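You operate a simulated robot arm through the tools that you are given. There is no shell and no other tool. Be economical: measure what you need, move in short steps, check, and stop when the job is done.

The job below is to be done with a simulated robot arm. You get a single attempt, and the scene is never put back.

JOB
Wind the small reel over on to the empty core from the peg stand.
Fine: the core goes on the orange spindle and stays there, the black arm swung over to it; green knob back at FREE; the core that ran empty goes on the peg stand.
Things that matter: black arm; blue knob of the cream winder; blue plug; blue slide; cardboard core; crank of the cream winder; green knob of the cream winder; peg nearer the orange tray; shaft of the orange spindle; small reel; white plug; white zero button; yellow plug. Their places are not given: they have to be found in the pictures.

Only the result counts: the job must be done as asked and must still hold three seconds after the hand-in. Knocking over, shifting, dropping, spilling or breaking anything else fails it.

ROBOT AND FRAMES
A 7-joint arm with a two-finger parallel gripper, fixed in place. Base frame: the origin is at the foot of the arm, x ahead of it, y to its left, z up; the work surface is at about z = 4. Lengths are in cm, angles in degrees, forces in N, time in s.
With the tool pointing down near the work surface it reaches from about 22 to 60 cm from the base axis. Its first joint turns from -66.0 to 66.0 degrees. Payload 2.5 kg.
Tool frame: the origin (TCP) lies between the finger pads and is the grasp point; the fingertips stand 2.3 cm ahead of it; z points along the fingers, y is the line along which they close. The gripper opens to 9.4 cm. The fingers are 3.8 cm wide and 1 cm thick; the gripper's body (5.4 by 9.6 cm) begins 3.9 cm behind the TCP.
Orientation is that of the tool frame in the base frame, as a unit quaternion [x, y, z, w]. With the fingers straight down and closing along the base's y, the tool's x points along the base's -x, its y along +y and its z along -z.

CONTROLS
- The arm moves only by the tool move_arm. Its argument "motion" is a list of rows, each an object (a shift or turn left out is 0, a gripper value left out holds the last) with "offset": the shift along the tool's x, y, z in cm, a list of three; "delta_rot": the turn, a rotation vector about the tool's x, y, z in degrees, a list of three; "hand": the finger opening in cm, from 0 to 9.4. In form: [{"offset": [tx, ty, tz], "delta_rot": [wx, wy, wz], "hand": hand}, ...]. A call has 1 to 12 rows; each row shifts and turns the commanded pose from where the row before left it, along the tool's axes as they then stand. Rows are played at 5 a second. More than 5 cm and 8.6 degrees between two rows, or a gripper value outside its range, and nothing of the call is played. Where a pose cannot be reached the arm comes as near as it can. A force on the tool above 70 N (or 10 N above the force at the start of the call, whichever is more), or a blocked arm, ends the call early, and 0.2 s more pass. Each finger travels about 10.8 cm/s and halts on what it meets, pressing with about 39 N; the grip force reading is that of the motor and also rises with nothing between the fingers. The clock runs only during rows and for 0.2 s after the last one: add rows that do not move to give the fingers time. The reply holds the time, the measured pose of the TCP, the force on the tool along the base axes, the opening and the grip force, in the units named above and with some noise, with the torque about the TCP (base axes, N m) and any sound that the robot's microphone picked up.
- Cameras (640 x 400 px; columns grow to the right, rows downward): "scene" is fixed at [8.58, -38.87, 56.29]; the picture's right is [0.98, -0.17, 0.00], its down [-0.07, -0.39, -0.92] and it looks along [0.16, 0.91, -0.39] (base axes); focal length 358 px, centre (320, 200). "wrist" rides on the gripper at [8.6, 1.6, -7.4] in the tool frame; the picture's right is [-0.18, 0.98, 0.00], its down [-0.58, -0.11, -0.81] and it looks along [-0.79, -0.15, 0.59] (tool axes); focal length 243 px, centre (320, 200).
- grab_frame(camera): a new picture of that camera. No time passes.
- pixel_to_xyz(camera, pixels): for up to 12 pixels [column, row] of the newest picture of that camera ("zoom" is the newest enlarged one), the place [x, y, z] in the base frame of the surface seen there, good to about 0.3 cm. No time passes.
- enlarge(camera, box): a new picture of the part [left, top, right, bottom] of that camera's present view, enlarged. No time passes.
- sign_off(): hands the job in; it is judged then, once.

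Work in short steps. Measure before you move; look again where a grasp or a placing could have gone wrong, and mend it. You have 80 turns and 38 pictures in all, those below and enlarged ones among them. Open the gripper and draw the arm clear of the work before you hand the job in, unless the task says otherwise; then end with one line.

The tools are called after "Emit:" by a JSON object that holds its "method" and its "body". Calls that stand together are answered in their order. move_arm: Moves the arm, as the interface text tells. Its arguments: {"type":"object","properties":{"motion":{"type":"array"}},"required":["motion"]} The other tools are called the same way: grab_frame (camera) takes a picture; pixel_to_xyz (camera, pixels) gives the place of the surface under pixels of a picture; enlarge (camera, box) takes an enlarged picture of a part of a camera's view; sign_off () hands the job in.

At the start:

```text
clock: 0.0
tool_pos: [31.28, 19.88, 36.12]
orientation: [-0.001, 1.0, 0.0, 0.0]
force: [-0.3, 0.4, -0.5]
wrist_torque: [0.01, 0.01, -0.01]
opening: 9.39
gripper_force: 0.1
```

scene: 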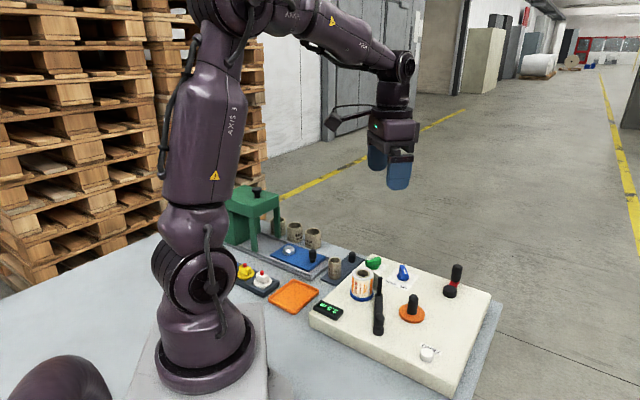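
wrist: 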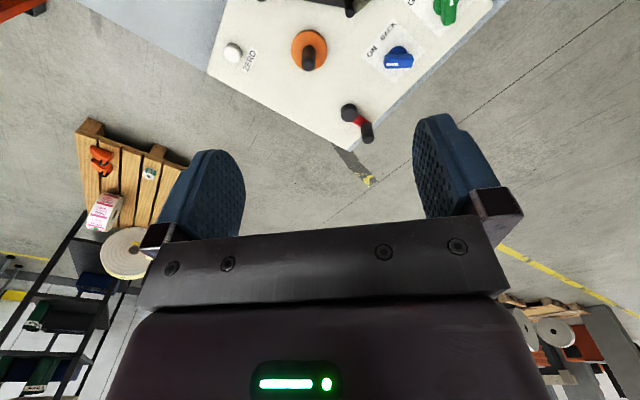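

The scene shows the cream winder at about (400,310) and trays and pegs on the left. I'll enlarge both regions to read the labels.

Emit:
{"method": "enlarge", "body": {"camera": "scene", "box": [300, 240, 500, 400]}}

Emit:
{"method": "enlarge", "body": {"camera": "scene", "box": [215, 180, 375, 320]}}

```text
2.50 times, centred on (400, 320) of scene
```

zoom: 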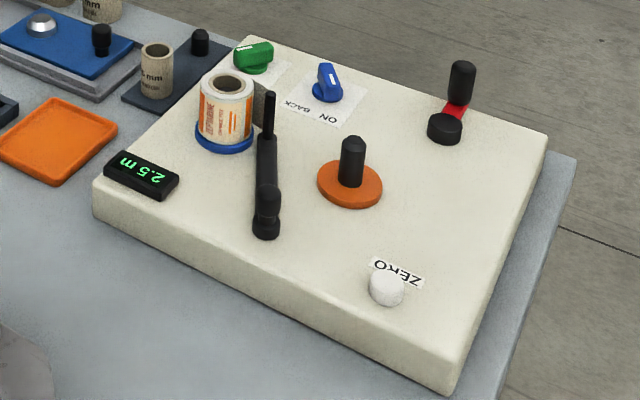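

```text
2.86 times, centred on (295, 250) of scene
```

zoom: 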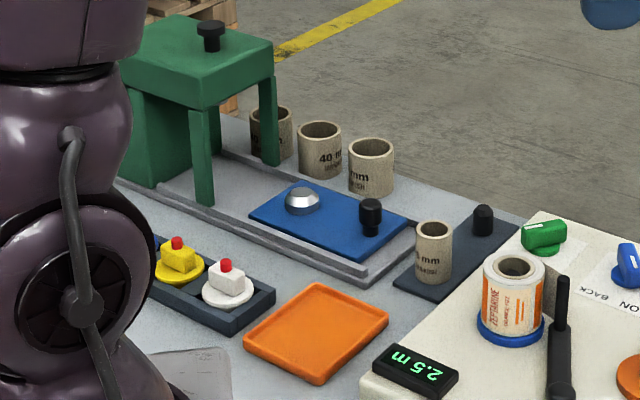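

Before moving I'll locate the main items, using the latest zoom (tray, pegs, press) and the scene picture (winder).

Emit:
{"method": "pixel_to_xyz", "body": {"camera": "zoom", "pixels": [[434, 222], [434, 255], [484, 206], [484, 230], [316, 330], [225, 265], [178, 243], [370, 205], [410, 285], [302, 190], [514, 260], [208, 28]]}}

Emit:
{"method": "pixel_to_xyz", "body": {"camera": "scene", "pixels": [[363, 272], [373, 260], [402, 270], [456, 266], [448, 291], [413, 297], [424, 320], [427, 353], [379, 330], [379, 280], [310, 320], [330, 307]]}}

Emit:
{"method": "enlarge", "body": {"camera": "wrist", "box": [200, 0, 520, 200]}}

```text
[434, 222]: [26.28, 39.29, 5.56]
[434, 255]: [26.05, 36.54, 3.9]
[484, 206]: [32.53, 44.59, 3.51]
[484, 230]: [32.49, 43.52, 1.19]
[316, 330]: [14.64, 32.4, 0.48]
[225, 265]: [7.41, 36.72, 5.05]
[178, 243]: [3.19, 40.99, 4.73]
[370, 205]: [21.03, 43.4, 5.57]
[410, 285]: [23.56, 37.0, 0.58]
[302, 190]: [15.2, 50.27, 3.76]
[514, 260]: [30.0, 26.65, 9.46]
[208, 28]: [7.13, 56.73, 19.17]
```

```text
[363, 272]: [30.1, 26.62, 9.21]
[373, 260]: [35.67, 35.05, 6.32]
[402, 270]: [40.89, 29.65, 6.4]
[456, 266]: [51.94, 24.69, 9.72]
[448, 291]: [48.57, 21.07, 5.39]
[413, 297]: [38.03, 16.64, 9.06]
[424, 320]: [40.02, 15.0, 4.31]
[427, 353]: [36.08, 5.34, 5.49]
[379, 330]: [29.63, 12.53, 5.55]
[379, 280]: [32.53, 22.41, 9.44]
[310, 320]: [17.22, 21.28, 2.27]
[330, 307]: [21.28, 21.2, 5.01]
```

```text
2.00 times, centred on (360, 100) of wrist
```

zoom: 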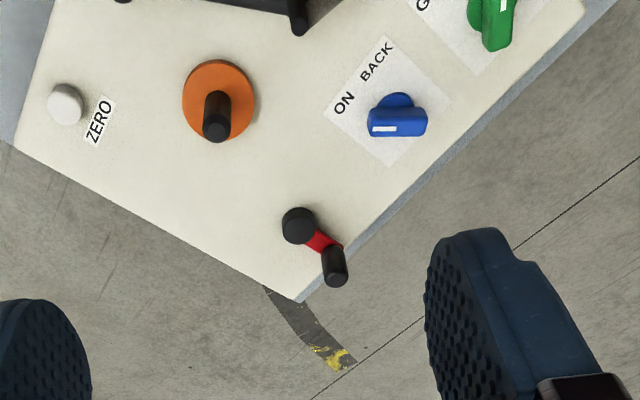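

The blue knob's dial reads ON / BACK, but the green knob's labels are out of view. I'll tilt the tool back about 34° so the wrist camera looks down on the winder.

Emit:
{"method": "move_arm", "body": {"motion": [{"offset": [4, 0, 0], "delta_rot": [0, 0, 0]}, {"delta_rot": [0, 8.5, 0]}, {"delta_rot": [0, 8.5, 0]}, {"delta_rot": [0, 8.5, 0]}, {"delta_rot": [0, 8.5, 0]}, {}, {}]}}

Emit:
{"method": "grab_frame", "body": {"camera": "wrist"}}

```text
clock: 1.6
tool_pos: [27.38, 19.8, 36.05]
orientation: [-0.001, 0.956, 0.0, -0.292]
force: [0.7, -0.8, 0.3]
wrist_torque: [-0.03, 0.03, 0.01]
opening: 9.38
gripper_force: 0.1
```

```text
32 pictures are left
```

wrist: 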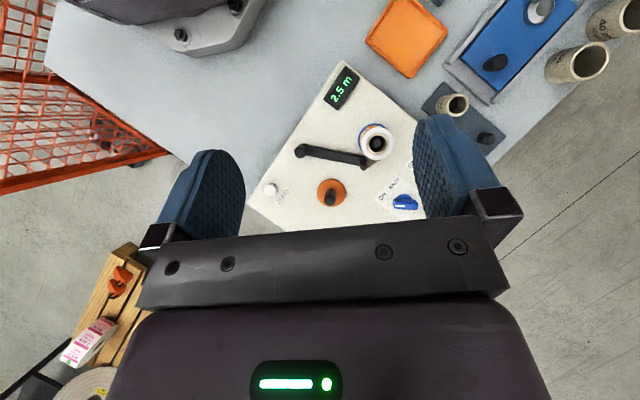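

The finger at (440,170) hides the green knob. I'll shift +y so it falls between the fingers.

Emit:
{"method": "move_arm", "body": {"motion": [{"offset": [0, 5, 0]}, {"offset": [0, 5, 0]}, {"offset": [0, 2, 0]}, {}, {}]}}

Emit:
{"method": "enlarge", "body": {"camera": "wrist", "box": [200, 50, 440, 230]}}

```text
clock: 2.8
tool_pos: [27.33, 31.93, 36.16]
orientation: [-0.001, 0.956, 0.0, -0.292]
force: [-0.2, -0.7, 0.3]
wrist_torque: [-0.02, -0.01, 0.02]
opening: 9.4
gripper_force: 0.0
```

```text
2.22 times, centred on (320, 140) of wrist
```

zoom: 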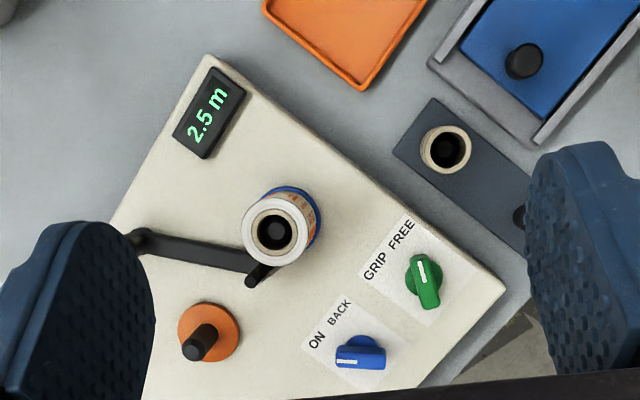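

Green reads GRIP/FREE and points towards FREE. Blue reads ON/BACK and points towards ON. I'll measure the key points in this zoom.

Emit:
{"method": "pixel_to_xyz", "body": {"camera": "zoom", "pixels": [[423, 272], [430, 300], [350, 360], [372, 345], [205, 338], [225, 315], [428, 150], [468, 150], [446, 128], [445, 168], [445, 148], [254, 278]]}}

Emit:
{"method": "pixel_to_xyz", "body": {"camera": "zoom", "pixels": [[247, 230], [306, 230], [277, 200], [274, 262], [276, 230], [143, 238], [132, 240], [200, 250], [375, 260], [402, 233], [316, 340], [340, 313]]}}

```text
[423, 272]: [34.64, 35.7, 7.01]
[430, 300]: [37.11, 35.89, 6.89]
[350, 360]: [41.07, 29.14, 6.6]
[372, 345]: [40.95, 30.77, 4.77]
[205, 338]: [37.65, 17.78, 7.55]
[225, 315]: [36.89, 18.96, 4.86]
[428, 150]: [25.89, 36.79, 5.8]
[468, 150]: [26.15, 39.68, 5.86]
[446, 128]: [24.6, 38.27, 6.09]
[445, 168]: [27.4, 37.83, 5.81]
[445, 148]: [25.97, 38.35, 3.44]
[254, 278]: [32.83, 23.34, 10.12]
```

```text
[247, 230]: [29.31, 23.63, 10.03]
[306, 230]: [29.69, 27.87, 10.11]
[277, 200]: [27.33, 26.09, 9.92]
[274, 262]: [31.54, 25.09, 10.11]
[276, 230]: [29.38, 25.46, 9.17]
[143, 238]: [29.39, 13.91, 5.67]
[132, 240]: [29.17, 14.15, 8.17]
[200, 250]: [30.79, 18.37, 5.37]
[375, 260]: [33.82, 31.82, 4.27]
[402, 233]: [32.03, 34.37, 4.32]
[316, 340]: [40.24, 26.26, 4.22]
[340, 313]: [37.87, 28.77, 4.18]
```

The core is centred near (26.0, 38.2) with its top at z≈5.9. I'll straighten the tool and go to above it.

Emit:
{"method": "move_arm", "body": {"motion": [{"delta_rot": [0, -8.5, 0]}, {"delta_rot": [0, -8.5, 0]}, {"delta_rot": [0, -8.5, 0]}, {"delta_rot": [0, -8.5, 0], "hand": 5.5}, {"offset": [1.3, 4, 2]}, {"offset": [0, 2.3, 4]}, {"offset": [0, 0, 5]}, {"offset": [0, 0, 5]}, {"offset": [0, 0, 5]}, {"offset": [0, 0, 3]}, {}, {}]}}

Emit:
{"method": "grab_frame", "body": {"camera": "wrist"}}

```text
clock: 5.4
tool_pos: [25.92, 38.14, 12.3]
orientation: [0.0, 1.0, 0.0, 0.001]
force: [0.0, 0.2, 0.5]
wrist_torque: [0.01, -0.02, 0.0]
opening: 5.48
gripper_force: 0.1
```

```text
30 pictures are left
```

wrist: 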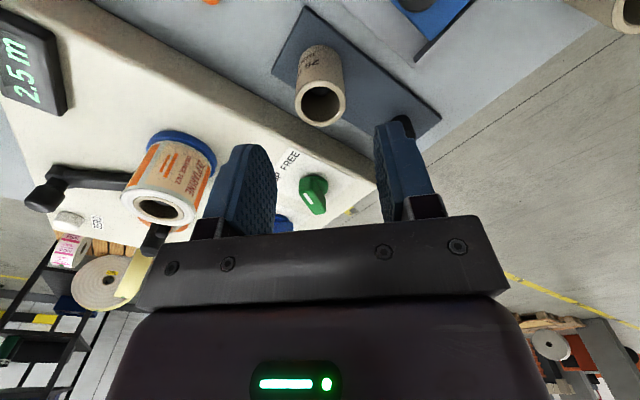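

The core's rim is at (295–346, 85–127). I'll measure the rim and its base.

Emit:
{"method": "pixel_to_xyz", "body": {"camera": "wrist", "pixels": [[297, 103], [344, 103], [320, 83], [321, 124], [320, 60], [301, 50], [343, 75], [305, 25], [290, 65], [320, 105]]}}

```text
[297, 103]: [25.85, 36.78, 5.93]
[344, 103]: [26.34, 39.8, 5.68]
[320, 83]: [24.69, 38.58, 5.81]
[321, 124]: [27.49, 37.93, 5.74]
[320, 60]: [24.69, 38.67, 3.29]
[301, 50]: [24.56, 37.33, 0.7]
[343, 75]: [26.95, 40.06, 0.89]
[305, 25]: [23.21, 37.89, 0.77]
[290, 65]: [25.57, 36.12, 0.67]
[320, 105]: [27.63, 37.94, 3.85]
```

The core centre is about (26.1, 38.28), OD about 3.2, with z from 0.8 to 5.8. I'll descend to TCP z≈4.1 and close.

Emit:
{"method": "move_arm", "body": {"motion": [{"offset": [-0.15, 0.12, 4]}, {"offset": [0, 0, 3]}, {"offset": [0, 0, 1.2]}, {}, {"hand": 4}, {"hand": 3}, {"hand": 2.5}, {"hand": 2.5}, {"hand": 2.5}, {}]}}

```text
clock: 7.6
tool_pos: [26.14, 38.41, 4.01]
orientation: [0.0, 1.0, 0.001, 0.0]
force: [-0.2, 0.2, -0.4]
wrist_torque: [0.01, -0.01, 0.05]
opening: 3.21
gripper_force: 39.3
```

The core is held (opening 3.21). I'll lift to z≈20 and carry it over the winder towards the orange spindle.

Emit:
{"method": "move_arm", "body": {"motion": [{"offset": [0, 0, -3]}, {"offset": [0, 0, -4.5]}, {"offset": [0, 0, -4.5]}, {"offset": [0, 0, -4]}, {"offset": [-2, -4, 0]}, {"offset": [-2, -4, 0]}, {"offset": [-2, -4, 0]}, {"offset": [-2, -4, 0]}, {"offset": [-2, -4, 0]}, {"offset": [-1.8, -1.2, 0]}, {}, {}]}}

Emit:
{"method": "grab_frame", "body": {"camera": "wrist"}}

Emit:
{"method": "enlarge", "body": {"camera": "scene", "box": [300, 200, 500, 360]}}

```text
clock: 10.2
tool_pos: [38.09, 17.14, 19.99]
orientation: [-0.002, 1.0, 0.0, 0.0]
force: [-0.2, -0.8, 0.1]
wrist_torque: [0.01, -0.01, -0.02]
opening: 3.16
gripper_force: 38.6
```

```text
29 pictures are left
```

wrist: 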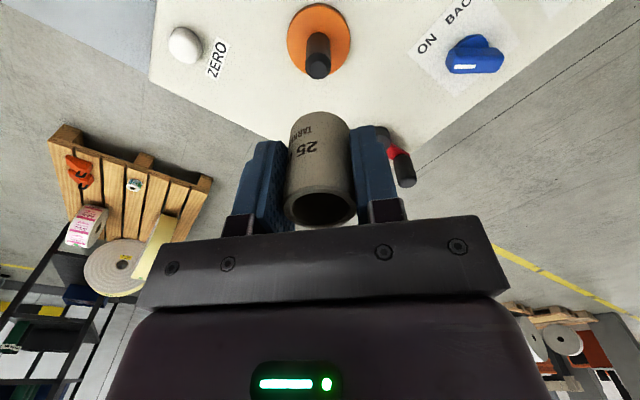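

```text
2.50 times, centred on (400, 280) of scene
```

zoom: 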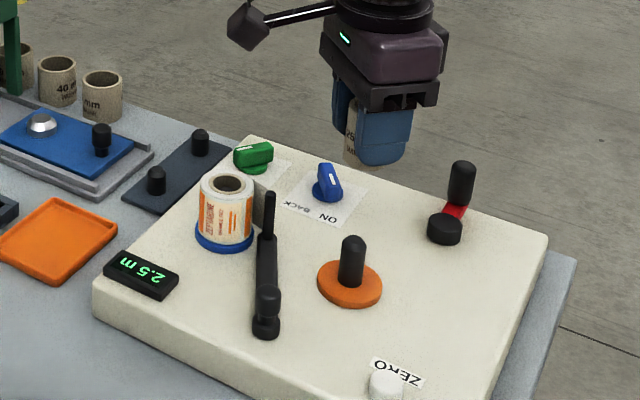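

The flange spans (287–351, 3–75) in the wrist picture and the shaft top is at (318,65). I'll measure both views to get the spindle centre.

Emit:
{"method": "pixel_to_xyz", "body": {"camera": "wrist", "pixels": [[289, 38], [349, 38], [319, 6], [300, 70], [308, 66], [327, 66], [318, 72], [318, 58], [318, 40]]}}

Emit:
{"method": "pixel_to_xyz", "body": {"camera": "zoom", "pixels": [[319, 278], [381, 285], [350, 303], [352, 240], [340, 262], [364, 262], [352, 250], [265, 335], [268, 295], [267, 240], [270, 200], [268, 310]]}}

```text
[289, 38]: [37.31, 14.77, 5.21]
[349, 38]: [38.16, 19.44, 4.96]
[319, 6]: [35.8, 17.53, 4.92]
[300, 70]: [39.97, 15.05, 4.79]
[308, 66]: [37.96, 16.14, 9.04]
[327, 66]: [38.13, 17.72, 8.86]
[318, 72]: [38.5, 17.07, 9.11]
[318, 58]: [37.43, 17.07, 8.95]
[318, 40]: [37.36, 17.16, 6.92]
```

```text
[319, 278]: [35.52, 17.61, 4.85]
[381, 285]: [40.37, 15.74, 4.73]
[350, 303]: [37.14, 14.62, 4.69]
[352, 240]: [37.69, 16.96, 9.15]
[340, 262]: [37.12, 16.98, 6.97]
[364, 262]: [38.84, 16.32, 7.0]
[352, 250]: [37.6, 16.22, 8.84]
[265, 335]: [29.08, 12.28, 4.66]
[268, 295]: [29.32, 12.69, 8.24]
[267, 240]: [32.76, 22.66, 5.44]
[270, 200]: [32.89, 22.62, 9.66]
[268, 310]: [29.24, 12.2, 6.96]
```

The shaft centre is about (38.0, 17.1), top at z 9.1, flange at z 4.9. I'll lower the core and check for contact after entry.

Emit:
{"method": "move_arm", "body": {"motion": [{"offset": [0.05, 0, 3.5]}, {"offset": [0, 0, 3.5]}, {"offset": [0, 0, 1]}, {"offset": [0, 0, 1]}, {"offset": [0, 0, 1]}, {}]}}

```text
clock: 11.6
tool_pos: [38.01, 17.22, 9.85]
orientation: [-0.001, 1.0, 0.0, 0.0]
force: [-0.1, 0.0, -0.5]
wrist_torque: [-0.03, -0.05, 0.0]
opening: 3.19
gripper_force: 38.9
```

No contact force at z 9.85, so the core is over the shaft. I'll lower to the flange.

Emit:
{"method": "move_arm", "body": {"motion": [{"offset": [0, 0, 1]}, {"offset": [0, 0, 0.5]}, {"offset": [0, 0, 0.2]}, {}]}}

```text
clock: 12.6
tool_pos: [38.02, 17.27, 8.28]
orientation: [-0.001, 1.0, 0.0, 0.001]
force: [0.2, 0.7, 0.2]
wrist_torque: [0.0, 0.01, 0.02]
opening: 3.17
gripper_force: 38.7
```

Still free at 8.28. I'll go down a little more in small steps.

Emit:
{"method": "move_arm", "body": {"motion": [{"offset": [0, 0, 0.15]}, {"offset": [0, 0, 0.15]}, {}]}}

```text
clock: 13.4
tool_pos: [37.91, 17.18, 8.17]
orientation: [0.0, 1.0, 0.001, 0.001]
force: [-6.7, -4.6, 33.5]
wrist_torque: [-0.15, 0.16, -0.02]
opening: 3.14
gripper_force: 38.8
```

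It is seated: 33 N upwards at z 8.17. I'll back off slightly, release, rise, and look.

Emit:
{"method": "move_arm", "body": {"motion": [{"offset": [0, 0, -0.2]}, {"hand": 3.6}, {"hand": 4.5}, {"hand": 5}, {}, {"offset": [0, 0, -3]}, {"offset": [0, 0, -5]}, {"offset": [4, 0, -5]}, {"offset": [4, 0, -2]}, {}]}}

Emit:
{"method": "enlarge", "body": {"camera": "scene", "box": [320, 240, 480, 360]}}

Emit:
{"method": "grab_frame", "body": {"camera": "wrist"}}

```text
refused: row 8 steps farther than a row can; nothing moved
```

```text
3.33 times, centred on (400, 300) of scene
```

zoom: 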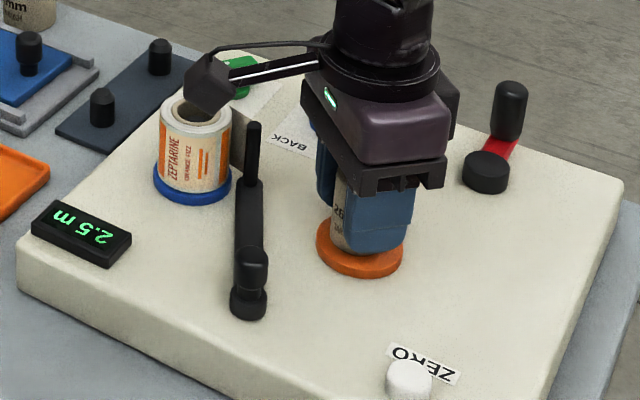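

```text
26 pictures are left
```

wrist: 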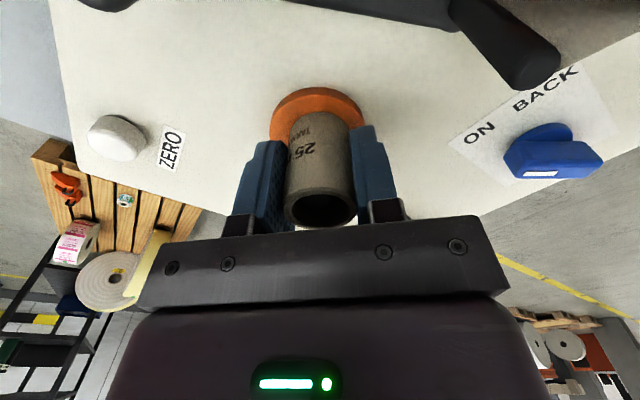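

The eighth row was too long. I'll repeat with shorter steps.

Emit:
{"method": "move_arm", "body": {"motion": [{"offset": [0, 0, -0.2]}, {"hand": 3.6}, {"hand": 4.5}, {"hand": 5}, {}, {"offset": [0, 0, -3]}, {"offset": [0, 0, -4.9]}, {"offset": [3, 0, -3.5]}, {"offset": [4, 0, -2]}, {"offset": [4, 0, 0]}, {}]}}

Emit:
{"method": "grab_frame", "body": {"camera": "wrist"}}

```text
clock: 15.8
tool_pos: [26.83, 16.91, 21.62]
orientation: [-0.001, 1.0, 0.0, -0.001]
force: [-0.1, 0.1, 0.5]
wrist_torque: [0.01, 0.02, -0.04]
opening: 4.99
gripper_force: 0.1
```

```text
25 pictures are left
```

wrist: 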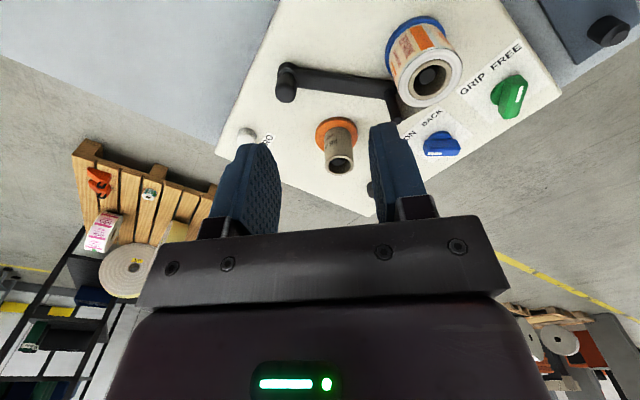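

The core sits on the spindle at (340,150). Next I'll grip: go above the green knob near (35.9, 35.8) and look.

Emit:
{"method": "move_arm", "body": {"motion": [{"offset": [-2, 4.2, 0]}, {"offset": [-2, 4.2, 0]}, {"offset": [-2, 4.2, 0]}, {"offset": [-2, 4.2, 0]}, {"offset": [-1.1, 2.1, 3]}, {"offset": [0, 0, 4]}, {}, {}]}}

Emit:
{"method": "grab_frame", "body": {"camera": "wrist"}}

```text
clock: 17.6
tool_pos: [36.12, 36.13, 14.23]
orientation: [0.0, 1.0, 0.0, 0.0]
force: [-0.5, 0.3, -0.2]
wrist_torque: [0.03, 0.01, 0.02]
opening: 5.0
gripper_force: 0.0
```

```text
24 pictures are left
```

wrist: 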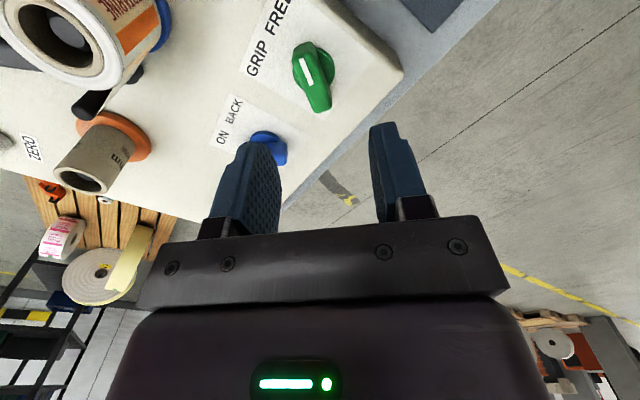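

The green bar runs from (303,50) to (322,108), with its white mark at the upper end. I'll measure the knob.

Emit:
{"method": "pixel_to_xyz", "body": {"camera": "wrist", "pixels": [[303, 48], [309, 72], [319, 95], [321, 108], [297, 75], [331, 75], [321, 45], [296, 60], [318, 60], [270, 45], [345, 90], [277, 5]]}}

```text
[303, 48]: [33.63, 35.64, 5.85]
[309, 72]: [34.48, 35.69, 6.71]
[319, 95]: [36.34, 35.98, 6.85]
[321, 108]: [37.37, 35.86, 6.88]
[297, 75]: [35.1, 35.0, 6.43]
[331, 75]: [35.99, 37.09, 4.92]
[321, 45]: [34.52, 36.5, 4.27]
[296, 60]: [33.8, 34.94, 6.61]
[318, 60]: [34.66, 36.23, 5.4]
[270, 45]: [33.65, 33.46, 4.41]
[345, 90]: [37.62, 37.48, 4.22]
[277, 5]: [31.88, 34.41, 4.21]
```

The bar centre is about (35.5, 35.7), top at z 6.9, yawed about 4°. I'll descend to z 7.0 and close on it.

Emit:
{"method": "move_arm", "body": {"motion": [{"offset": [0.6, -0.4, 3], "delta_rot": [0, 0, -4]}, {"offset": [0, 0, 3]}, {"offset": [0, 0, 1.2]}, {}, {"hand": 3}, {"hand": 2}, {"hand": 1}, {"hand": 0.8}, {"hand": 0.8}, {}]}}

```text
clock: 19.8
tool_pos: [35.54, 35.71, 7.33]
orientation: [-0.037, 0.999, 0.001, 0.0]
force: [0.5, 4.5, -5.1]
wrist_torque: [0.23, -0.87, 1.89]
opening: 1.79
gripper_force: 45.5
```

It's gripped, and the +1.9 N·m twist suggests the bar is yawed a bit further. I'll turn CCW towards GRIP in steps.

Emit:
{"method": "move_arm", "body": {"motion": [{"delta_rot": [0, 0, -6]}, {"delta_rot": [0, 0, -6]}, {"delta_rot": [0, 0, -8]}, {}]}}

```text
clock: 20.8
tool_pos: [35.56, 35.61, 7.37]
orientation: [-0.209, 0.978, 0.001, 0.001]
force: [11.7, 14.9, -12.6]
wrist_torque: [-0.23, 0.92, -0.01]
opening: 1.47
gripper_force: 44.8
```

The yaw is 24° and the twist has dropped. I'll keep turning.

Emit:
{"method": "move_arm", "body": {"motion": [{"delta_rot": [0, 0, -8]}, {"delta_rot": [0, 0, -8]}, {"delta_rot": [0, 0, -8]}, {"delta_rot": [0, 0, -8]}, {}]}}

```text
clock: 22.0
tool_pos: [35.61, 35.42, 7.4]
orientation: [-0.471, 0.882, -0.001, 0.001]
force: [21.1, 7.8, -11.2]
wrist_torque: [-0.57, 0.33, -0.02]
opening: 1.48
gripper_force: 45.5
```

Yaw is 56° with no stop felt. I'll check where the pointer is against the label.

Emit:
{"method": "grab_frame", "body": {"camera": "wrist"}}

```text
23 pictures are left
```

wrist: 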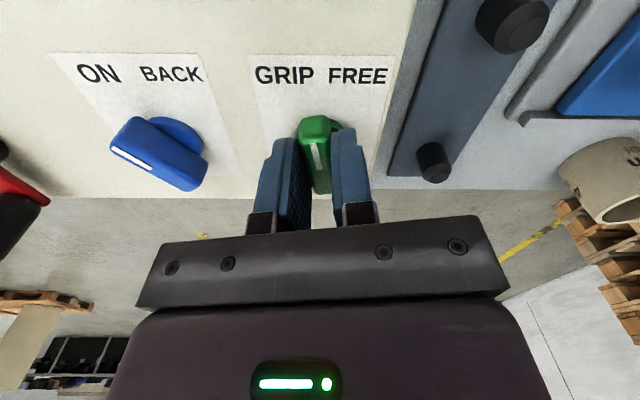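

Straight up on the dial is yaw ≈45°, so GRIP should be at ≈90°, a mirror of FREE. I'll keep turning.

Emit:
{"method": "move_arm", "body": {"motion": [{"delta_rot": [0, 0, -8]}, {"delta_rot": [0, 0, -8]}, {"delta_rot": [0, 0, -8]}, {"delta_rot": [0, 0, -6]}, {}]}}

```text
clock: 23.2
tool_pos: [35.61, 35.43, 7.34]
orientation: [-0.681, 0.733, -0.001, 0.0]
force: [21.2, -5.3, -4.5]
wrist_torque: [0.67, -0.19, -1.91]
opening: 1.79
gripper_force: 44.6
```

A −1.9 N·m twist with the opening back at 1.79 mirrors the FREE end, so this is the GRIP stop. I'll release, rise and verify.

Emit:
{"method": "move_arm", "body": {"motion": [{"hand": 2.5}, {"hand": 4}, {"hand": 5}, {"offset": [0, 0, -4]}, {"offset": [0, 0, -4]}, {"offset": [3, 0, -3]}, {}]}}

Emit:
{"method": "grab_frame", "body": {"camera": "wrist"}}

```text
clock: 24.8
tool_pos: [35.24, 32.54, 18.42]
orientation: [-0.683, 0.73, 0.001, 0.0]
force: [0.1, -0.2, -0.1]
wrist_torque: [0.01, -0.03, -0.04]
opening: 4.97
gripper_force: 0.0
```

```text
22 pictures are left
```

wrist: 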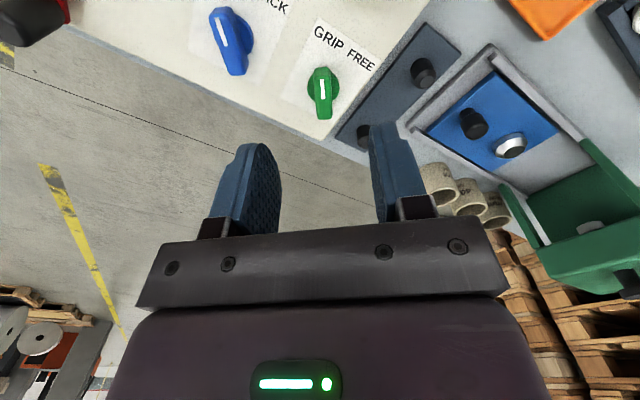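

The green pointer at (322,88) is at GRIP, parallel to the blue one at ON. Next I'll go above the black arm's bar, yaw ≈70°, at about (30.9, 17.2).

Emit:
{"method": "move_arm", "body": {"motion": [{"delta_rot": [0, 0, 7.8]}, {"delta_rot": [0, 0, 7.7]}, {"offset": [4.9, -0.3, 0]}, {"offset": [4.9, -0.3, 0]}, {"offset": [4.9, -0.3, 0]}, {"offset": [1.2, -0.1, 0], "hand": 4}, {}, {}]}}

Emit:
{"method": "enlarge", "body": {"camera": "scene", "box": [320, 240, 480, 360]}}

Emit:
{"method": "grab_frame", "body": {"camera": "wrist"}}

```text
clock: 26.6
tool_pos: [30.94, 17.47, 18.46]
orientation: [-0.577, 0.817, 0.0, -0.001]
force: [0.5, -0.7, 0.2]
wrist_torque: [0.01, 0.02, 0.0]
opening: 4.0
gripper_force: 0.1
```

```text
3.33 times, centred on (400, 300) of scene
```

zoom: 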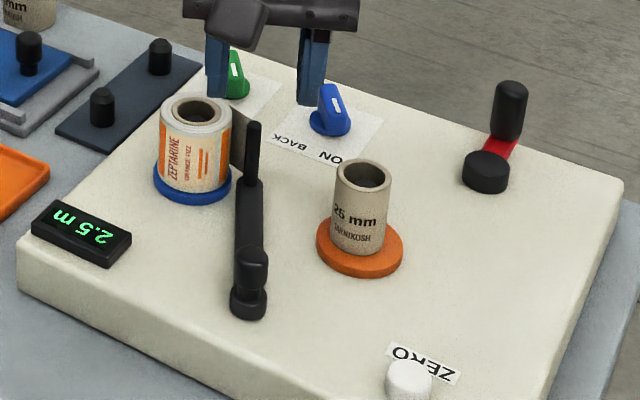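

```text
20 pictures are left
```

wrist: 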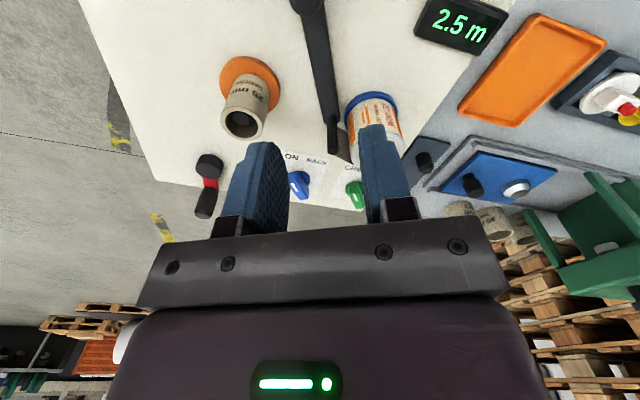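

The bar is visible from (310,10) to (330,120). I'll measure its edges and height.

Emit:
{"method": "pixel_to_xyz", "body": {"camera": "wrist", "pixels": [[307, 25], [328, 25], [318, 25], [312, 60], [332, 60], [322, 60], [325, 95], [334, 118], [335, 148], [310, 8]]}}

Emit:
{"method": "pixel_to_xyz", "body": {"camera": "zoom", "pixels": [[238, 200], [262, 200], [250, 200], [248, 240], [238, 240], [262, 240], [253, 130], [240, 150], [248, 310], [240, 180]]}}

```text
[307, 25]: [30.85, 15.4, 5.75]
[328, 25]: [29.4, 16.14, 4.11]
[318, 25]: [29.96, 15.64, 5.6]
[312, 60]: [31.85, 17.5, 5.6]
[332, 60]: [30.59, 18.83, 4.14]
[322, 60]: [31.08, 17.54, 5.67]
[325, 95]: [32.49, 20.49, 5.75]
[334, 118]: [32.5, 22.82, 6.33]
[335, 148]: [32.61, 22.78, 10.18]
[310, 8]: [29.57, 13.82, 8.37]
```

```text
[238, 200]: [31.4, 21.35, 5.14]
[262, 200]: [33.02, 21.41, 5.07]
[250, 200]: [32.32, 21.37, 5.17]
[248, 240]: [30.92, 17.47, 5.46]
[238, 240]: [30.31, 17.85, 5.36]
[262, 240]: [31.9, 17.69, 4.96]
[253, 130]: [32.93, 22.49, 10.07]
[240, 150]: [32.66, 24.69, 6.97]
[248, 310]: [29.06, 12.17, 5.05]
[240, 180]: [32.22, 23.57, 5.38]
```

The bar centre is under the TCP (30.94, 17.47), top at z 5.6. I'll descend to z≈7.0 and close to 2 cm as a cage.

Emit:
{"method": "move_arm", "body": {"motion": [{"offset": [0, 0, 4.5]}, {"offset": [0, 0, 4]}, {"offset": [0, 0, 2]}, {"offset": [0, 0, 1]}, {"hand": 3}, {"hand": 2}, {"hand": 1.8}, {}]}}

```text
clock: 28.4
tool_pos: [30.96, 17.42, 6.83]
orientation: [-0.578, 0.816, -0.001, 0.0]
force: [0.2, 0.3, -1.0]
wrist_torque: [0.01, 0.0, 0.03]
opening: 1.8
gripper_force: 0.0
```

The bar is caged. I'll swing it CW about the pivot in 6° arc steps.

Emit:
{"method": "move_arm", "body": {"motion": [{"offset": [0.03, -0.53, 0], "delta_rot": [0, 0, 6]}, {"offset": [0.03, -0.53, 0], "delta_rot": [0, 0, 6]}, {"offset": [0.03, -0.53, 0], "delta_rot": [0, 0, 6]}, {}]}}

Emit:
{"method": "enlarge", "body": {"camera": "scene", "box": [320, 240, 480, 360]}}

```text
clock: 29.4
tool_pos: [31.62, 17.06, 6.87]
orientation: [-0.447, 0.894, 0.004, -0.005]
force: [-41.0, 24.7, -2.4]
wrist_torque: [0.07, 0.84, 0.59]
opening: 3.91
gripper_force: 23.5
```

```text
3.33 times, centred on (400, 300) of scene
```

zoom: 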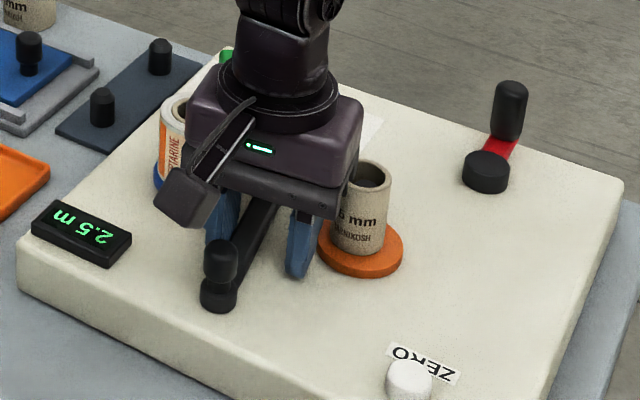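

The knob end moved left (from (253,265) to (220,265)), so the pivot is the thin post at the other end and the knob is the handle. I'll undo this motion, open, rise and look.

Emit:
{"method": "move_arm", "body": {"motion": [{"delta_rot": [0, 0, -6]}, {"offset": [-0.03, 0.53, 0], "delta_rot": [0, 0, -6]}, {"offset": [-0.03, 0.53, 0], "delta_rot": [0, 0, -6]}, {"offset": [-0.03, 0.53, 0], "hand": 3}, {"hand": 5}, {}]}}

```text
clock: 30.8
tool_pos: [30.9, 17.29, 7.06]
orientation: [-0.577, 0.817, -0.001, 0.0]
force: [0.2, 1.0, -0.9]
wrist_torque: [0.01, 0.01, -0.02]
opening: 5.0
gripper_force: 0.0
```

Forces are clear. I'll rise straight up and look at the arm.

Emit:
{"method": "move_arm", "body": {"motion": [{"offset": [0, 0, -4]}, {"offset": [0, 0, -4]}, {"offset": [-4, 0, -2]}, {"offset": [-4.5, 0, -2]}, {}, {}]}}

Emit:
{"method": "enlarge", "body": {"camera": "scene", "box": [340, 250, 440, 340]}}

```text
clock: 32.2
tool_pos: [33.6, 25.53, 19.02]
orientation: [-0.577, 0.817, 0.0, 0.0]
force: [1.1, 0.4, 1.2]
wrist_torque: [0.01, 0.0, 0.03]
opening: 5.03
gripper_force: 0.1
```

```text
4.44 times, centred on (390, 295) of scene
```

zoom: 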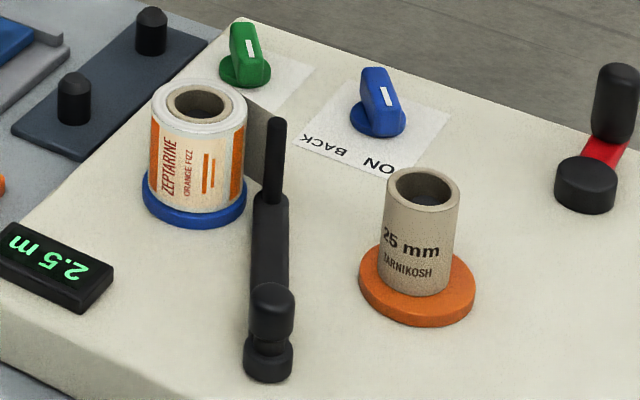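

I'll measure the knob, hub and post now to see whether the arm came back and which end is fixed.

Emit:
{"method": "pixel_to_xyz", "body": {"camera": "zoom", "pixels": [[272, 292], [272, 310], [268, 370], [268, 345], [275, 125], [275, 180], [270, 220], [258, 150], [258, 120], [252, 170], [268, 260], [265, 130]]}}

Emit:
{"method": "grab_frame", "body": {"camera": "wrist"}}

```text
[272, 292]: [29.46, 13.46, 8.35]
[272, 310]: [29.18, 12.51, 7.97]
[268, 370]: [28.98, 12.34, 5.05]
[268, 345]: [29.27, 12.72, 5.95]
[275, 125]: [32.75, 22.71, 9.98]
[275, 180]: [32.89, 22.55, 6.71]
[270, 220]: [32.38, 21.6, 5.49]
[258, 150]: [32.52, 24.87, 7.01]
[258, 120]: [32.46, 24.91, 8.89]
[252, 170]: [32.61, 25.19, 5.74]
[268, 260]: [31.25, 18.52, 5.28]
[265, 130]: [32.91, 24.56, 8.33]
```

```text
17 pictures are left
```

wrist: 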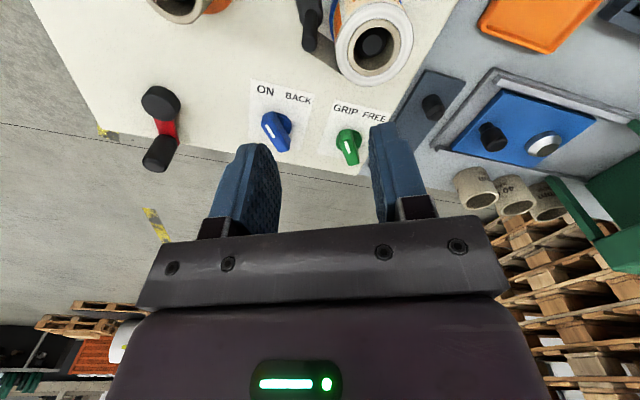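

The arm returned to its place. The post at (32.8, 22.7) is the pivot and the knob at (29.2, 12.7) is the handle. I'll cage the handle, centred slightly outward, with yaw 70°.

Emit:
{"method": "move_arm", "body": {"motion": [{"offset": [4.7, -0.06, 0], "hand": 4}, {"offset": [4.7, -0.06, 0]}, {"offset": [4.7, -0.06, 0]}, {"offset": [0.1, 0, 4]}, {"offset": [0, 0, 4]}, {"offset": [0, 0, 2.5]}, {"offset": [0, 0, 1.2]}, {"hand": 3}, {"hand": 2.2}, {}]}}

```text
clock: 34.4
tool_pos: [29.24, 11.71, 7.26]
orientation: [-0.578, 0.816, 0.0, 0.0]
force: [-2.6, 1.2, -0.5]
wrist_torque: [-0.01, 0.01, 0.01]
opening: 2.34
gripper_force: 1.1
```

The handle is caged (opening 2.34, small contact). I'll swing 15° CCW about the post and check.

Emit:
{"method": "move_arm", "body": {"motion": [{"offset": [-0.04, -1.0, 0], "delta_rot": [0, 0, -5]}, {"offset": [-0.04, -1.0, 0], "delta_rot": [0, 0, -5]}, {"offset": [-0.04, -1.0, 0], "delta_rot": [0, 0, -5]}, {}]}}

Emit:
{"method": "enlarge", "body": {"camera": "scene", "box": [340, 250, 440, 340]}}

```text
clock: 35.4
tool_pos: [31.1, 11.67, 6.97]
orientation: [-0.684, 0.729, 0.01, -0.009]
force: [-59.2, 29.9, 2.1]
wrist_torque: [0.08, 0.34, 0.25]
opening: 4.91
gripper_force: 30.1
```

```text
4.44 times, centred on (390, 295) of scene
```

zoom: 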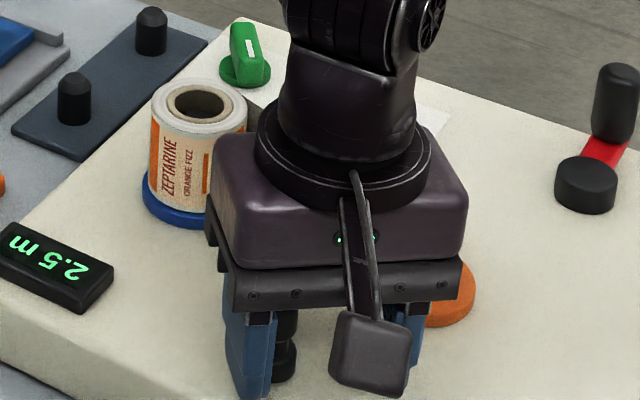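

The handle did not move and the fingers were pushed open (−59 N). In the first trial the bar turned about where I was holding it, so the pivot is mid-bar near (31, 17.7). I'll undo, then swing the handle CW, which takes the post towards the core.

Emit:
{"method": "move_arm", "body": {"motion": [{"delta_rot": [0, 0, 5], "offset": [0, 1.0, 0]}, {"offset": [0.04, 1.0, 0], "delta_rot": [0, 0, 5]}, {"offset": [0.08, 1.0, 0], "delta_rot": [0, 0, 5], "hand": 2.6}, {"offset": [-0.8, 0, 0]}, {}, {}]}}

```text
clock: 36.8
tool_pos: [29.55, 12.46, 7.3]
orientation: [-0.577, 0.817, -0.001, 0.002]
force: [0.6, 0.3, -0.1]
wrist_torque: [0.0, -0.01, 0.0]
opening: 2.59
gripper_force: 0.3
```

Force-free again at the handle. I'll swing it CW about mid-bar by 18° and check.

Emit:
{"method": "move_arm", "body": {"motion": [{"offset": [-0.03, 0.57, 0], "delta_rot": [0, 0, 6]}, {"offset": [-0.03, 0.57, 0], "delta_rot": [0, 0, 6]}, {"offset": [-0.03, 0.57, 0], "delta_rot": [0, 0, 6]}, {}]}}

```text
clock: 37.8
tool_pos: [27.85, 13.21, 7.18]
orientation: [-0.442, 0.897, 0.001, -0.001]
force: [-0.5, -1.1, 0.2]
wrist_torque: [-0.03, -0.06, 0.02]
opening: 2.63
gripper_force: 0.1
```

It moves freely, so the pivot guess is right. I'll continue 24°.

Emit:
{"method": "move_arm", "body": {"motion": [{"offset": [-0.03, 0.57, 0], "delta_rot": [0, 0, 6]}, {"offset": [-0.03, 0.57, 0], "delta_rot": [0, 0, 6]}, {"offset": [-0.03, 0.57, 0], "delta_rot": [0, 0, 6]}, {"offset": [-0.03, 0.57, 0], "delta_rot": [0, 0, 6]}, {}]}}

Emit:
{"method": "enlarge", "body": {"camera": "scene", "box": [320, 240, 480, 360]}}

```text
clock: 39.0
tool_pos: [26.34, 14.97, 7.28]
orientation: [-0.246, 0.969, 0.0, 0.0]
force: [0.3, -0.1, -0.4]
wrist_torque: [-0.02, 0.02, -0.02]
opening: 2.57
gripper_force: 0.0
```

```text
3.33 times, centred on (400, 300) of scene
```

zoom: 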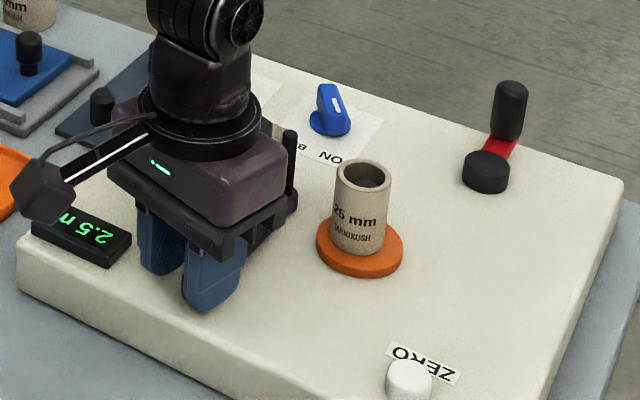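

The post is now at (290,170), moving towards the core. I'll continue until it stops.

Emit:
{"method": "move_arm", "body": {"motion": [{"offset": [-0.03, 0.57, 0], "delta_rot": [0, 0, 6]}, {"offset": [-0.03, 0.57, 0], "delta_rot": [0, 0, 6]}, {"offset": [-0.02, 0.38, 0], "delta_rot": [0, 0, 4]}, {}]}}

```text
clock: 40.0
tool_pos: [25.95, 16.28, 7.24]
orientation: [-0.109, 0.994, 0.0, 0.001]
force: [0.0, 0.7, 0.8]
wrist_torque: [-0.01, 0.0, -0.02]
opening: 2.64
gripper_force: 0.6
```

Still free at yaw 12.5° and the knob lags in the cage. I'll continue in smaller steps.

Emit:
{"method": "move_arm", "body": {"motion": [{"offset": [-0.02, 0.38, 0], "delta_rot": [0, 0, 4]}, {"offset": [-0.02, 0.38, 0], "delta_rot": [0, 0, 4]}, {}]}}

Emit:
{"method": "enlarge", "body": {"camera": "scene", "box": [320, 240, 480, 360]}}

```text
clock: 40.8
tool_pos: [25.76, 17.04, 7.17]
orientation: [-0.04, 0.999, 0.001, 0.0]
force: [0.4, 0.2, 0.5]
wrist_torque: [0.0, -0.02, 0.0]
opening: 2.6
gripper_force: 0.1
```

```text
3.33 times, centred on (400, 300) of scene
```

zoom: 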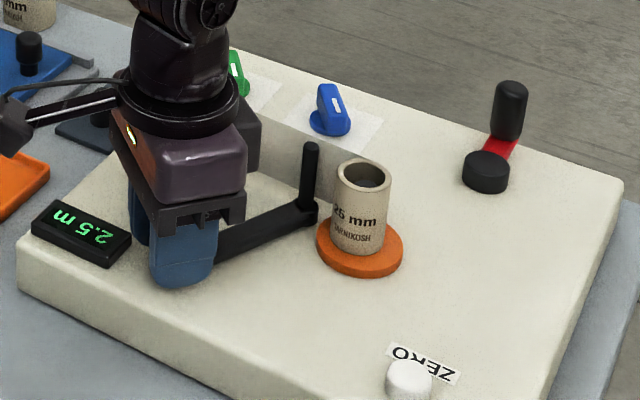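

The tape now runs from the reel past the post to the core's edge at (325,180). I'll push a little more to find a stop.

Emit:
{"method": "move_arm", "body": {"motion": [{"offset": [-0.02, 0.3, 0], "delta_rot": [0, 0, 3]}, {"offset": [-0.02, 0.3, 0], "delta_rot": [0, 0, 3]}, {}]}}

```text
clock: 41.6
tool_pos: [25.72, 17.4, 7.22]
orientation: [0.015, 1.0, -0.002, -0.001]
force: [1.9, -32.8, 12.8]
wrist_torque: [-0.43, -0.01, 0.06]
opening: 2.89
gripper_force: 3.8
```

The stop is reached (33 N). I'll back off slightly, open, and lift away.

Emit:
{"method": "move_arm", "body": {"motion": [{"offset": [0, -0.35, 0]}, {"hand": 4}, {"hand": 4.5}, {"offset": [0, 0, -4]}, {"offset": [0, 0, -4]}, {"offset": [0, 0, -4]}, {}]}}

Emit:
{"method": "enlarge", "body": {"camera": "scene", "box": [320, 230, 480, 350]}}

```text
clock: 43.2
tool_pos: [25.79, 17.29, 19.25]
orientation: [0.013, 1.0, -0.001, 0.001]
force: [0.7, 1.0, -0.1]
wrist_torque: [0.01, 0.01, 0.02]
opening: 4.51
gripper_force: 0.0
```

```text
3.33 times, centred on (400, 290) of scene
```

zoom: 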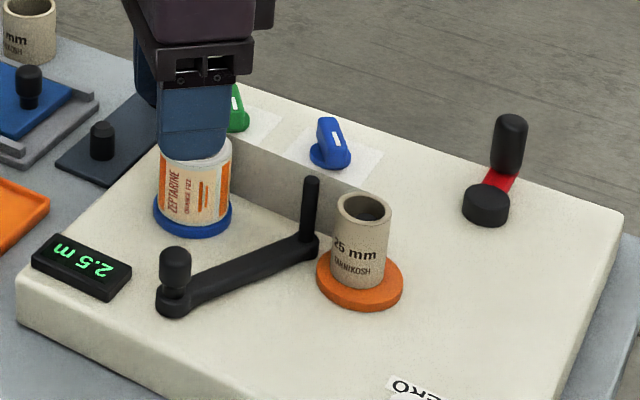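

The arm is at the core with the tape across. Next I'll measure the crank: disc at (486,203), red link at (500,180), handle at (509,145).

Emit:
{"method": "pixel_to_xyz", "body": {"camera": "zoom", "pixels": [[486, 192], [486, 203], [486, 220], [464, 205], [508, 205], [502, 178], [509, 122], [509, 145], [497, 145], [522, 145], [507, 170], [515, 180]]}}

```text
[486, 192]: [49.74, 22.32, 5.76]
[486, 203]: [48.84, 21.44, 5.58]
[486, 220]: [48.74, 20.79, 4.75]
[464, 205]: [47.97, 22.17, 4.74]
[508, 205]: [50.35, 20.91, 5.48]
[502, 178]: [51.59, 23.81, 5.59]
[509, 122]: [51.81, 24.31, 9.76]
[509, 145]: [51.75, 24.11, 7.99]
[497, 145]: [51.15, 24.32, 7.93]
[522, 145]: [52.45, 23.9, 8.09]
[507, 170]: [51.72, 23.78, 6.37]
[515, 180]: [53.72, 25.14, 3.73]
```

The crank axis is about (49.3, 21.6) and the handle about (51.9, 24.5), r≈4, top at z 9.8. I'll go above the handle and look.

Emit:
{"method": "move_arm", "body": {"motion": [{"offset": [-4.35, 1.2, 0], "delta_rot": [0, 0, -1.5], "hand": 4}, {"offset": [-4.35, 1.2, 0]}, {"offset": [-4.35, 1.2, 0]}, {"offset": [-4.35, 1.2, 0]}, {"offset": [-4.35, 1.2, 0]}, {"offset": [-4.35, 1.2, 0]}, {"offset": [0, 0, 3]}, {}, {}]}}

Emit:
{"method": "grab_frame", "body": {"camera": "wrist"}}

```text
clock: 45.2
tool_pos: [51.95, 24.65, 16.25]
orientation: [0.0, 1.0, 0.0, 0.0]
force: [0.1, -0.6, -0.3]
wrist_torque: [0.02, 0.03, 0.01]
opening: 4.02
gripper_force: 0.0
```

```text
12 pictures are left
```

wrist: 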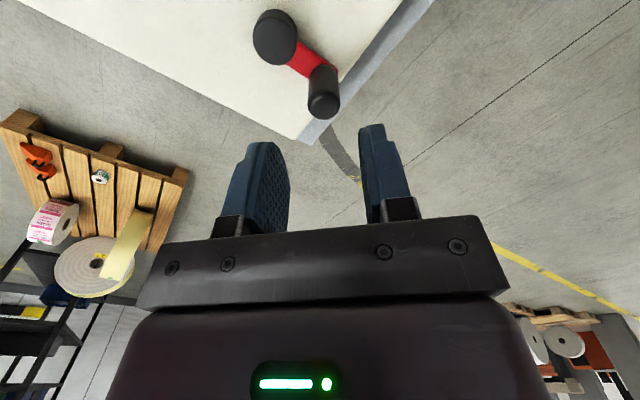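

I need to save pictures (12 left). I'll measure the disc and handle from this view.

Emit:
{"method": "pixel_to_xyz", "body": {"camera": "wrist", "pixels": [[256, 38], [297, 38], [276, 12], [276, 60], [285, 30], [310, 103], [339, 103], [324, 95], [324, 115], [310, 80], [337, 80], [272, 30]]}}

```text
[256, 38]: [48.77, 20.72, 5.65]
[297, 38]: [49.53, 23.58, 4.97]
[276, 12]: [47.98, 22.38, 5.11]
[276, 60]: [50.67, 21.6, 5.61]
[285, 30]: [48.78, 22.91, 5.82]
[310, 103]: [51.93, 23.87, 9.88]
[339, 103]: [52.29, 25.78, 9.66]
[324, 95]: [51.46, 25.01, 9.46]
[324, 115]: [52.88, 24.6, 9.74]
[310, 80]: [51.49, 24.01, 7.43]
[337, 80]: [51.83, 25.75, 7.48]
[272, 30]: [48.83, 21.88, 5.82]
```

Handle about (52.05, 24.8), axis about (49.2, 22.0). I'll descend to z 8.5 and grip the handle.

Emit:
{"method": "move_arm", "body": {"motion": [{"offset": [-0.1, 0.15, 3]}, {"offset": [0, 0, 3]}, {"offset": [0, 0, 1.75]}, {"hand": 2.5}, {"hand": 1.5}, {"hand": 1.2}, {"hand": 1.2}, {}]}}

```text
clock: 47.0
tool_pos: [52.17, 24.74, 8.46]
orientation: [-0.002, 1.0, 0.002, 0.001]
force: [9.2, 9.5, -6.7]
wrist_torque: [-0.01, -0.4, -0.01]
opening: 2.11
gripper_force: 44.6
```

The handle is gripped. I'll try 60° clockwise and read the forces and sounds.

Emit:
{"method": "move_arm", "body": {"motion": [{"offset": [-1.036, -1.793, 0]}, {"offset": [0, -2.07, 0]}, {}]}}

Emit:
{"method": "enlarge", "body": {"camera": "scene", "box": [320, 230, 480, 350]}}

```text
clock: 47.8
tool_pos: [53.1, 20.75, 8.52]
orientation: [-0.001, 1.0, 0.0, -0.003]
force: [-5.6, 1.8, 2.6]
wrist_torque: [-0.3, 0.66, 0.02]
opening: 2.12
gripper_force: 44.4
```

```text
3.33 times, centred on (400, 290) of scene
```

zoom: 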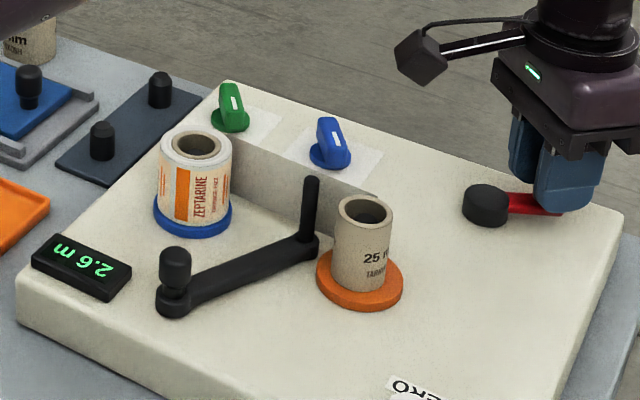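

It works: the counter went from 2.5 to 2.6 m and both core and reel turned with low force. I'll do one full turn clockwise and look.

Emit:
{"method": "move_arm", "body": {"motion": [{"offset": [1.036, -1.793, 0]}, {"offset": [1.793, -1.036, 0]}, {"offset": [2.07, 0, 0]}, {"offset": [1.793, 1.036, 0]}, {"offset": [1.036, 1.793, 0]}, {"offset": [0, 2.07, 0]}, {"offset": [-1.036, 1.793, 0]}, {"offset": [-1.793, 1.036, 0]}, {"offset": [-2.07, 0, 0]}, {"offset": [-1.793, -1.036, 0]}, {"offset": [-1.036, -1.793, 0]}, {"offset": [0, -2.07, 0]}]}}

Emit:
{"method": "enlarge", "body": {"camera": "scene", "box": [320, 230, 480, 350]}}

```text
clock: 50.4
tool_pos: [53.02, 20.58, 8.43]
orientation: [-0.001, 1.0, -0.001, -0.002]
force: [4.5, -1.9, -13.2]
wrist_torque: [-0.06, -0.42, -0.02]
opening: 2.16
gripper_force: 44.8
```

```text
3.33 times, centred on (400, 290) of scene
```

zoom: 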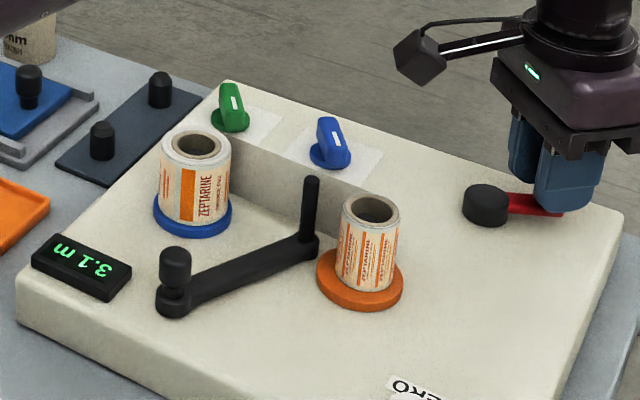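

Tape is building on the core (3.1 m, ≈0.5 m per turn). I'll do two more turns.

Emit:
{"method": "move_arm", "body": {"motion": [{"offset": [1.036, -1.793, 0]}, {"offset": [1.793, -1.036, 0]}, {"offset": [2.07, 0, 0]}, {"offset": [1.793, 1.036, 0]}, {"offset": [1.036, 1.793, 0]}, {"offset": [0, 2.07, 0]}, {"offset": [-1.036, 1.793, 0]}, {"offset": [-1.793, 1.036, 0]}, {"offset": [-2.07, 0, 0]}, {"offset": [-1.793, -1.036, 0]}, {"offset": [-1.036, -1.793, 0]}, {"offset": [0, -2.07, 0]}]}}

```text
clock: 53.0
tool_pos: [53.14, 20.96, 8.53]
orientation: [-0.001, 1.0, 0.0, -0.001]
force: [-10.7, 2.8, 3.5]
wrist_torque: [-0.35, -0.41, 0.02]
opening: 2.13
gripper_force: 45.6
```

Steady, low forces. Another turn.

Emit:
{"method": "move_arm", "body": {"motion": [{"offset": [1.036, -1.793, 0]}, {"offset": [1.793, -1.036, 0]}, {"offset": [2.07, 0, 0]}, {"offset": [1.793, 1.036, 0]}, {"offset": [1.036, 1.793, 0]}, {"offset": [0, 2.07, 0]}, {"offset": [-1.036, 1.793, 0]}, {"offset": [-1.793, 1.036, 0]}, {"offset": [-2.07, 0, 0]}, {"offset": [-1.793, -1.036, 0]}, {"offset": [-1.036, -1.793, 0]}, {"offset": [0, -2.07, 0]}]}}

Emit:
{"method": "enlarge", "body": {"camera": "scene", "box": [320, 230, 480, 350]}}

```text
clock: 55.6
tool_pos: [52.94, 20.48, 8.5]
orientation: [0.0, 1.0, -0.002, -0.001]
force: [0.3, -0.4, 12.2]
wrist_torque: [-0.14, -0.55, 0.02]
opening: 2.15
gripper_force: 45.0
```

```text
3.33 times, centred on (400, 290) of scene
```

zoom: 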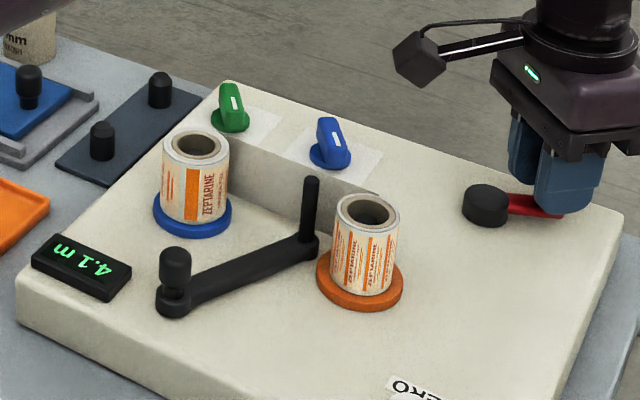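

The reel is thinner (68 px against 72) and the core thicker, counter at 4.1. I estimate 3–4 more turns.

Emit:
{"method": "move_arm", "body": {"motion": [{"offset": [1.036, -1.793, 0]}, {"offset": [1.793, -1.036, 0]}, {"offset": [2.07, 0, 0]}, {"offset": [1.793, 1.036, 0]}, {"offset": [1.036, 1.793, 0]}, {"offset": [0, 2.07, 0]}, {"offset": [-1.036, 1.793, 0]}, {"offset": [-1.793, 1.036, 0]}, {"offset": [-2.07, 0, 0]}, {"offset": [-1.793, -1.036, 0]}, {"offset": [-1.036, -1.793, 0]}, {"offset": [0, -2.07, 0]}]}}

```text
clock: 58.2
tool_pos: [52.97, 20.68, 8.42]
orientation: [-0.001, 1.0, -0.001, -0.003]
force: [-9.7, 4.0, 3.4]
wrist_torque: [-0.27, 0.07, 0.03]
opening: 2.13
gripper_force: 44.6
```

Another turn.

Emit:
{"method": "move_arm", "body": {"motion": [{"offset": [1.036, -1.793, 0]}, {"offset": [1.793, -1.036, 0]}, {"offset": [2.07, 0, 0]}, {"offset": [1.793, 1.036, 0]}, {"offset": [1.036, 1.793, 0]}, {"offset": [0, 2.07, 0]}, {"offset": [-1.036, 1.793, 0]}, {"offset": [-1.793, 1.036, 0]}, {"offset": [-2.07, 0, 0]}, {"offset": [-1.793, -1.036, 0]}, {"offset": [-1.036, -1.793, 0]}, {"offset": [0, -2.07, 0]}]}}

```text
clock: 60.8
tool_pos: [52.93, 20.81, 8.5]
orientation: [-0.001, 1.0, 0.0, -0.001]
force: [-10.4, 3.8, 17.7]
wrist_torque: [-0.25, -0.27, 0.01]
opening: 2.14
gripper_force: 44.5
```

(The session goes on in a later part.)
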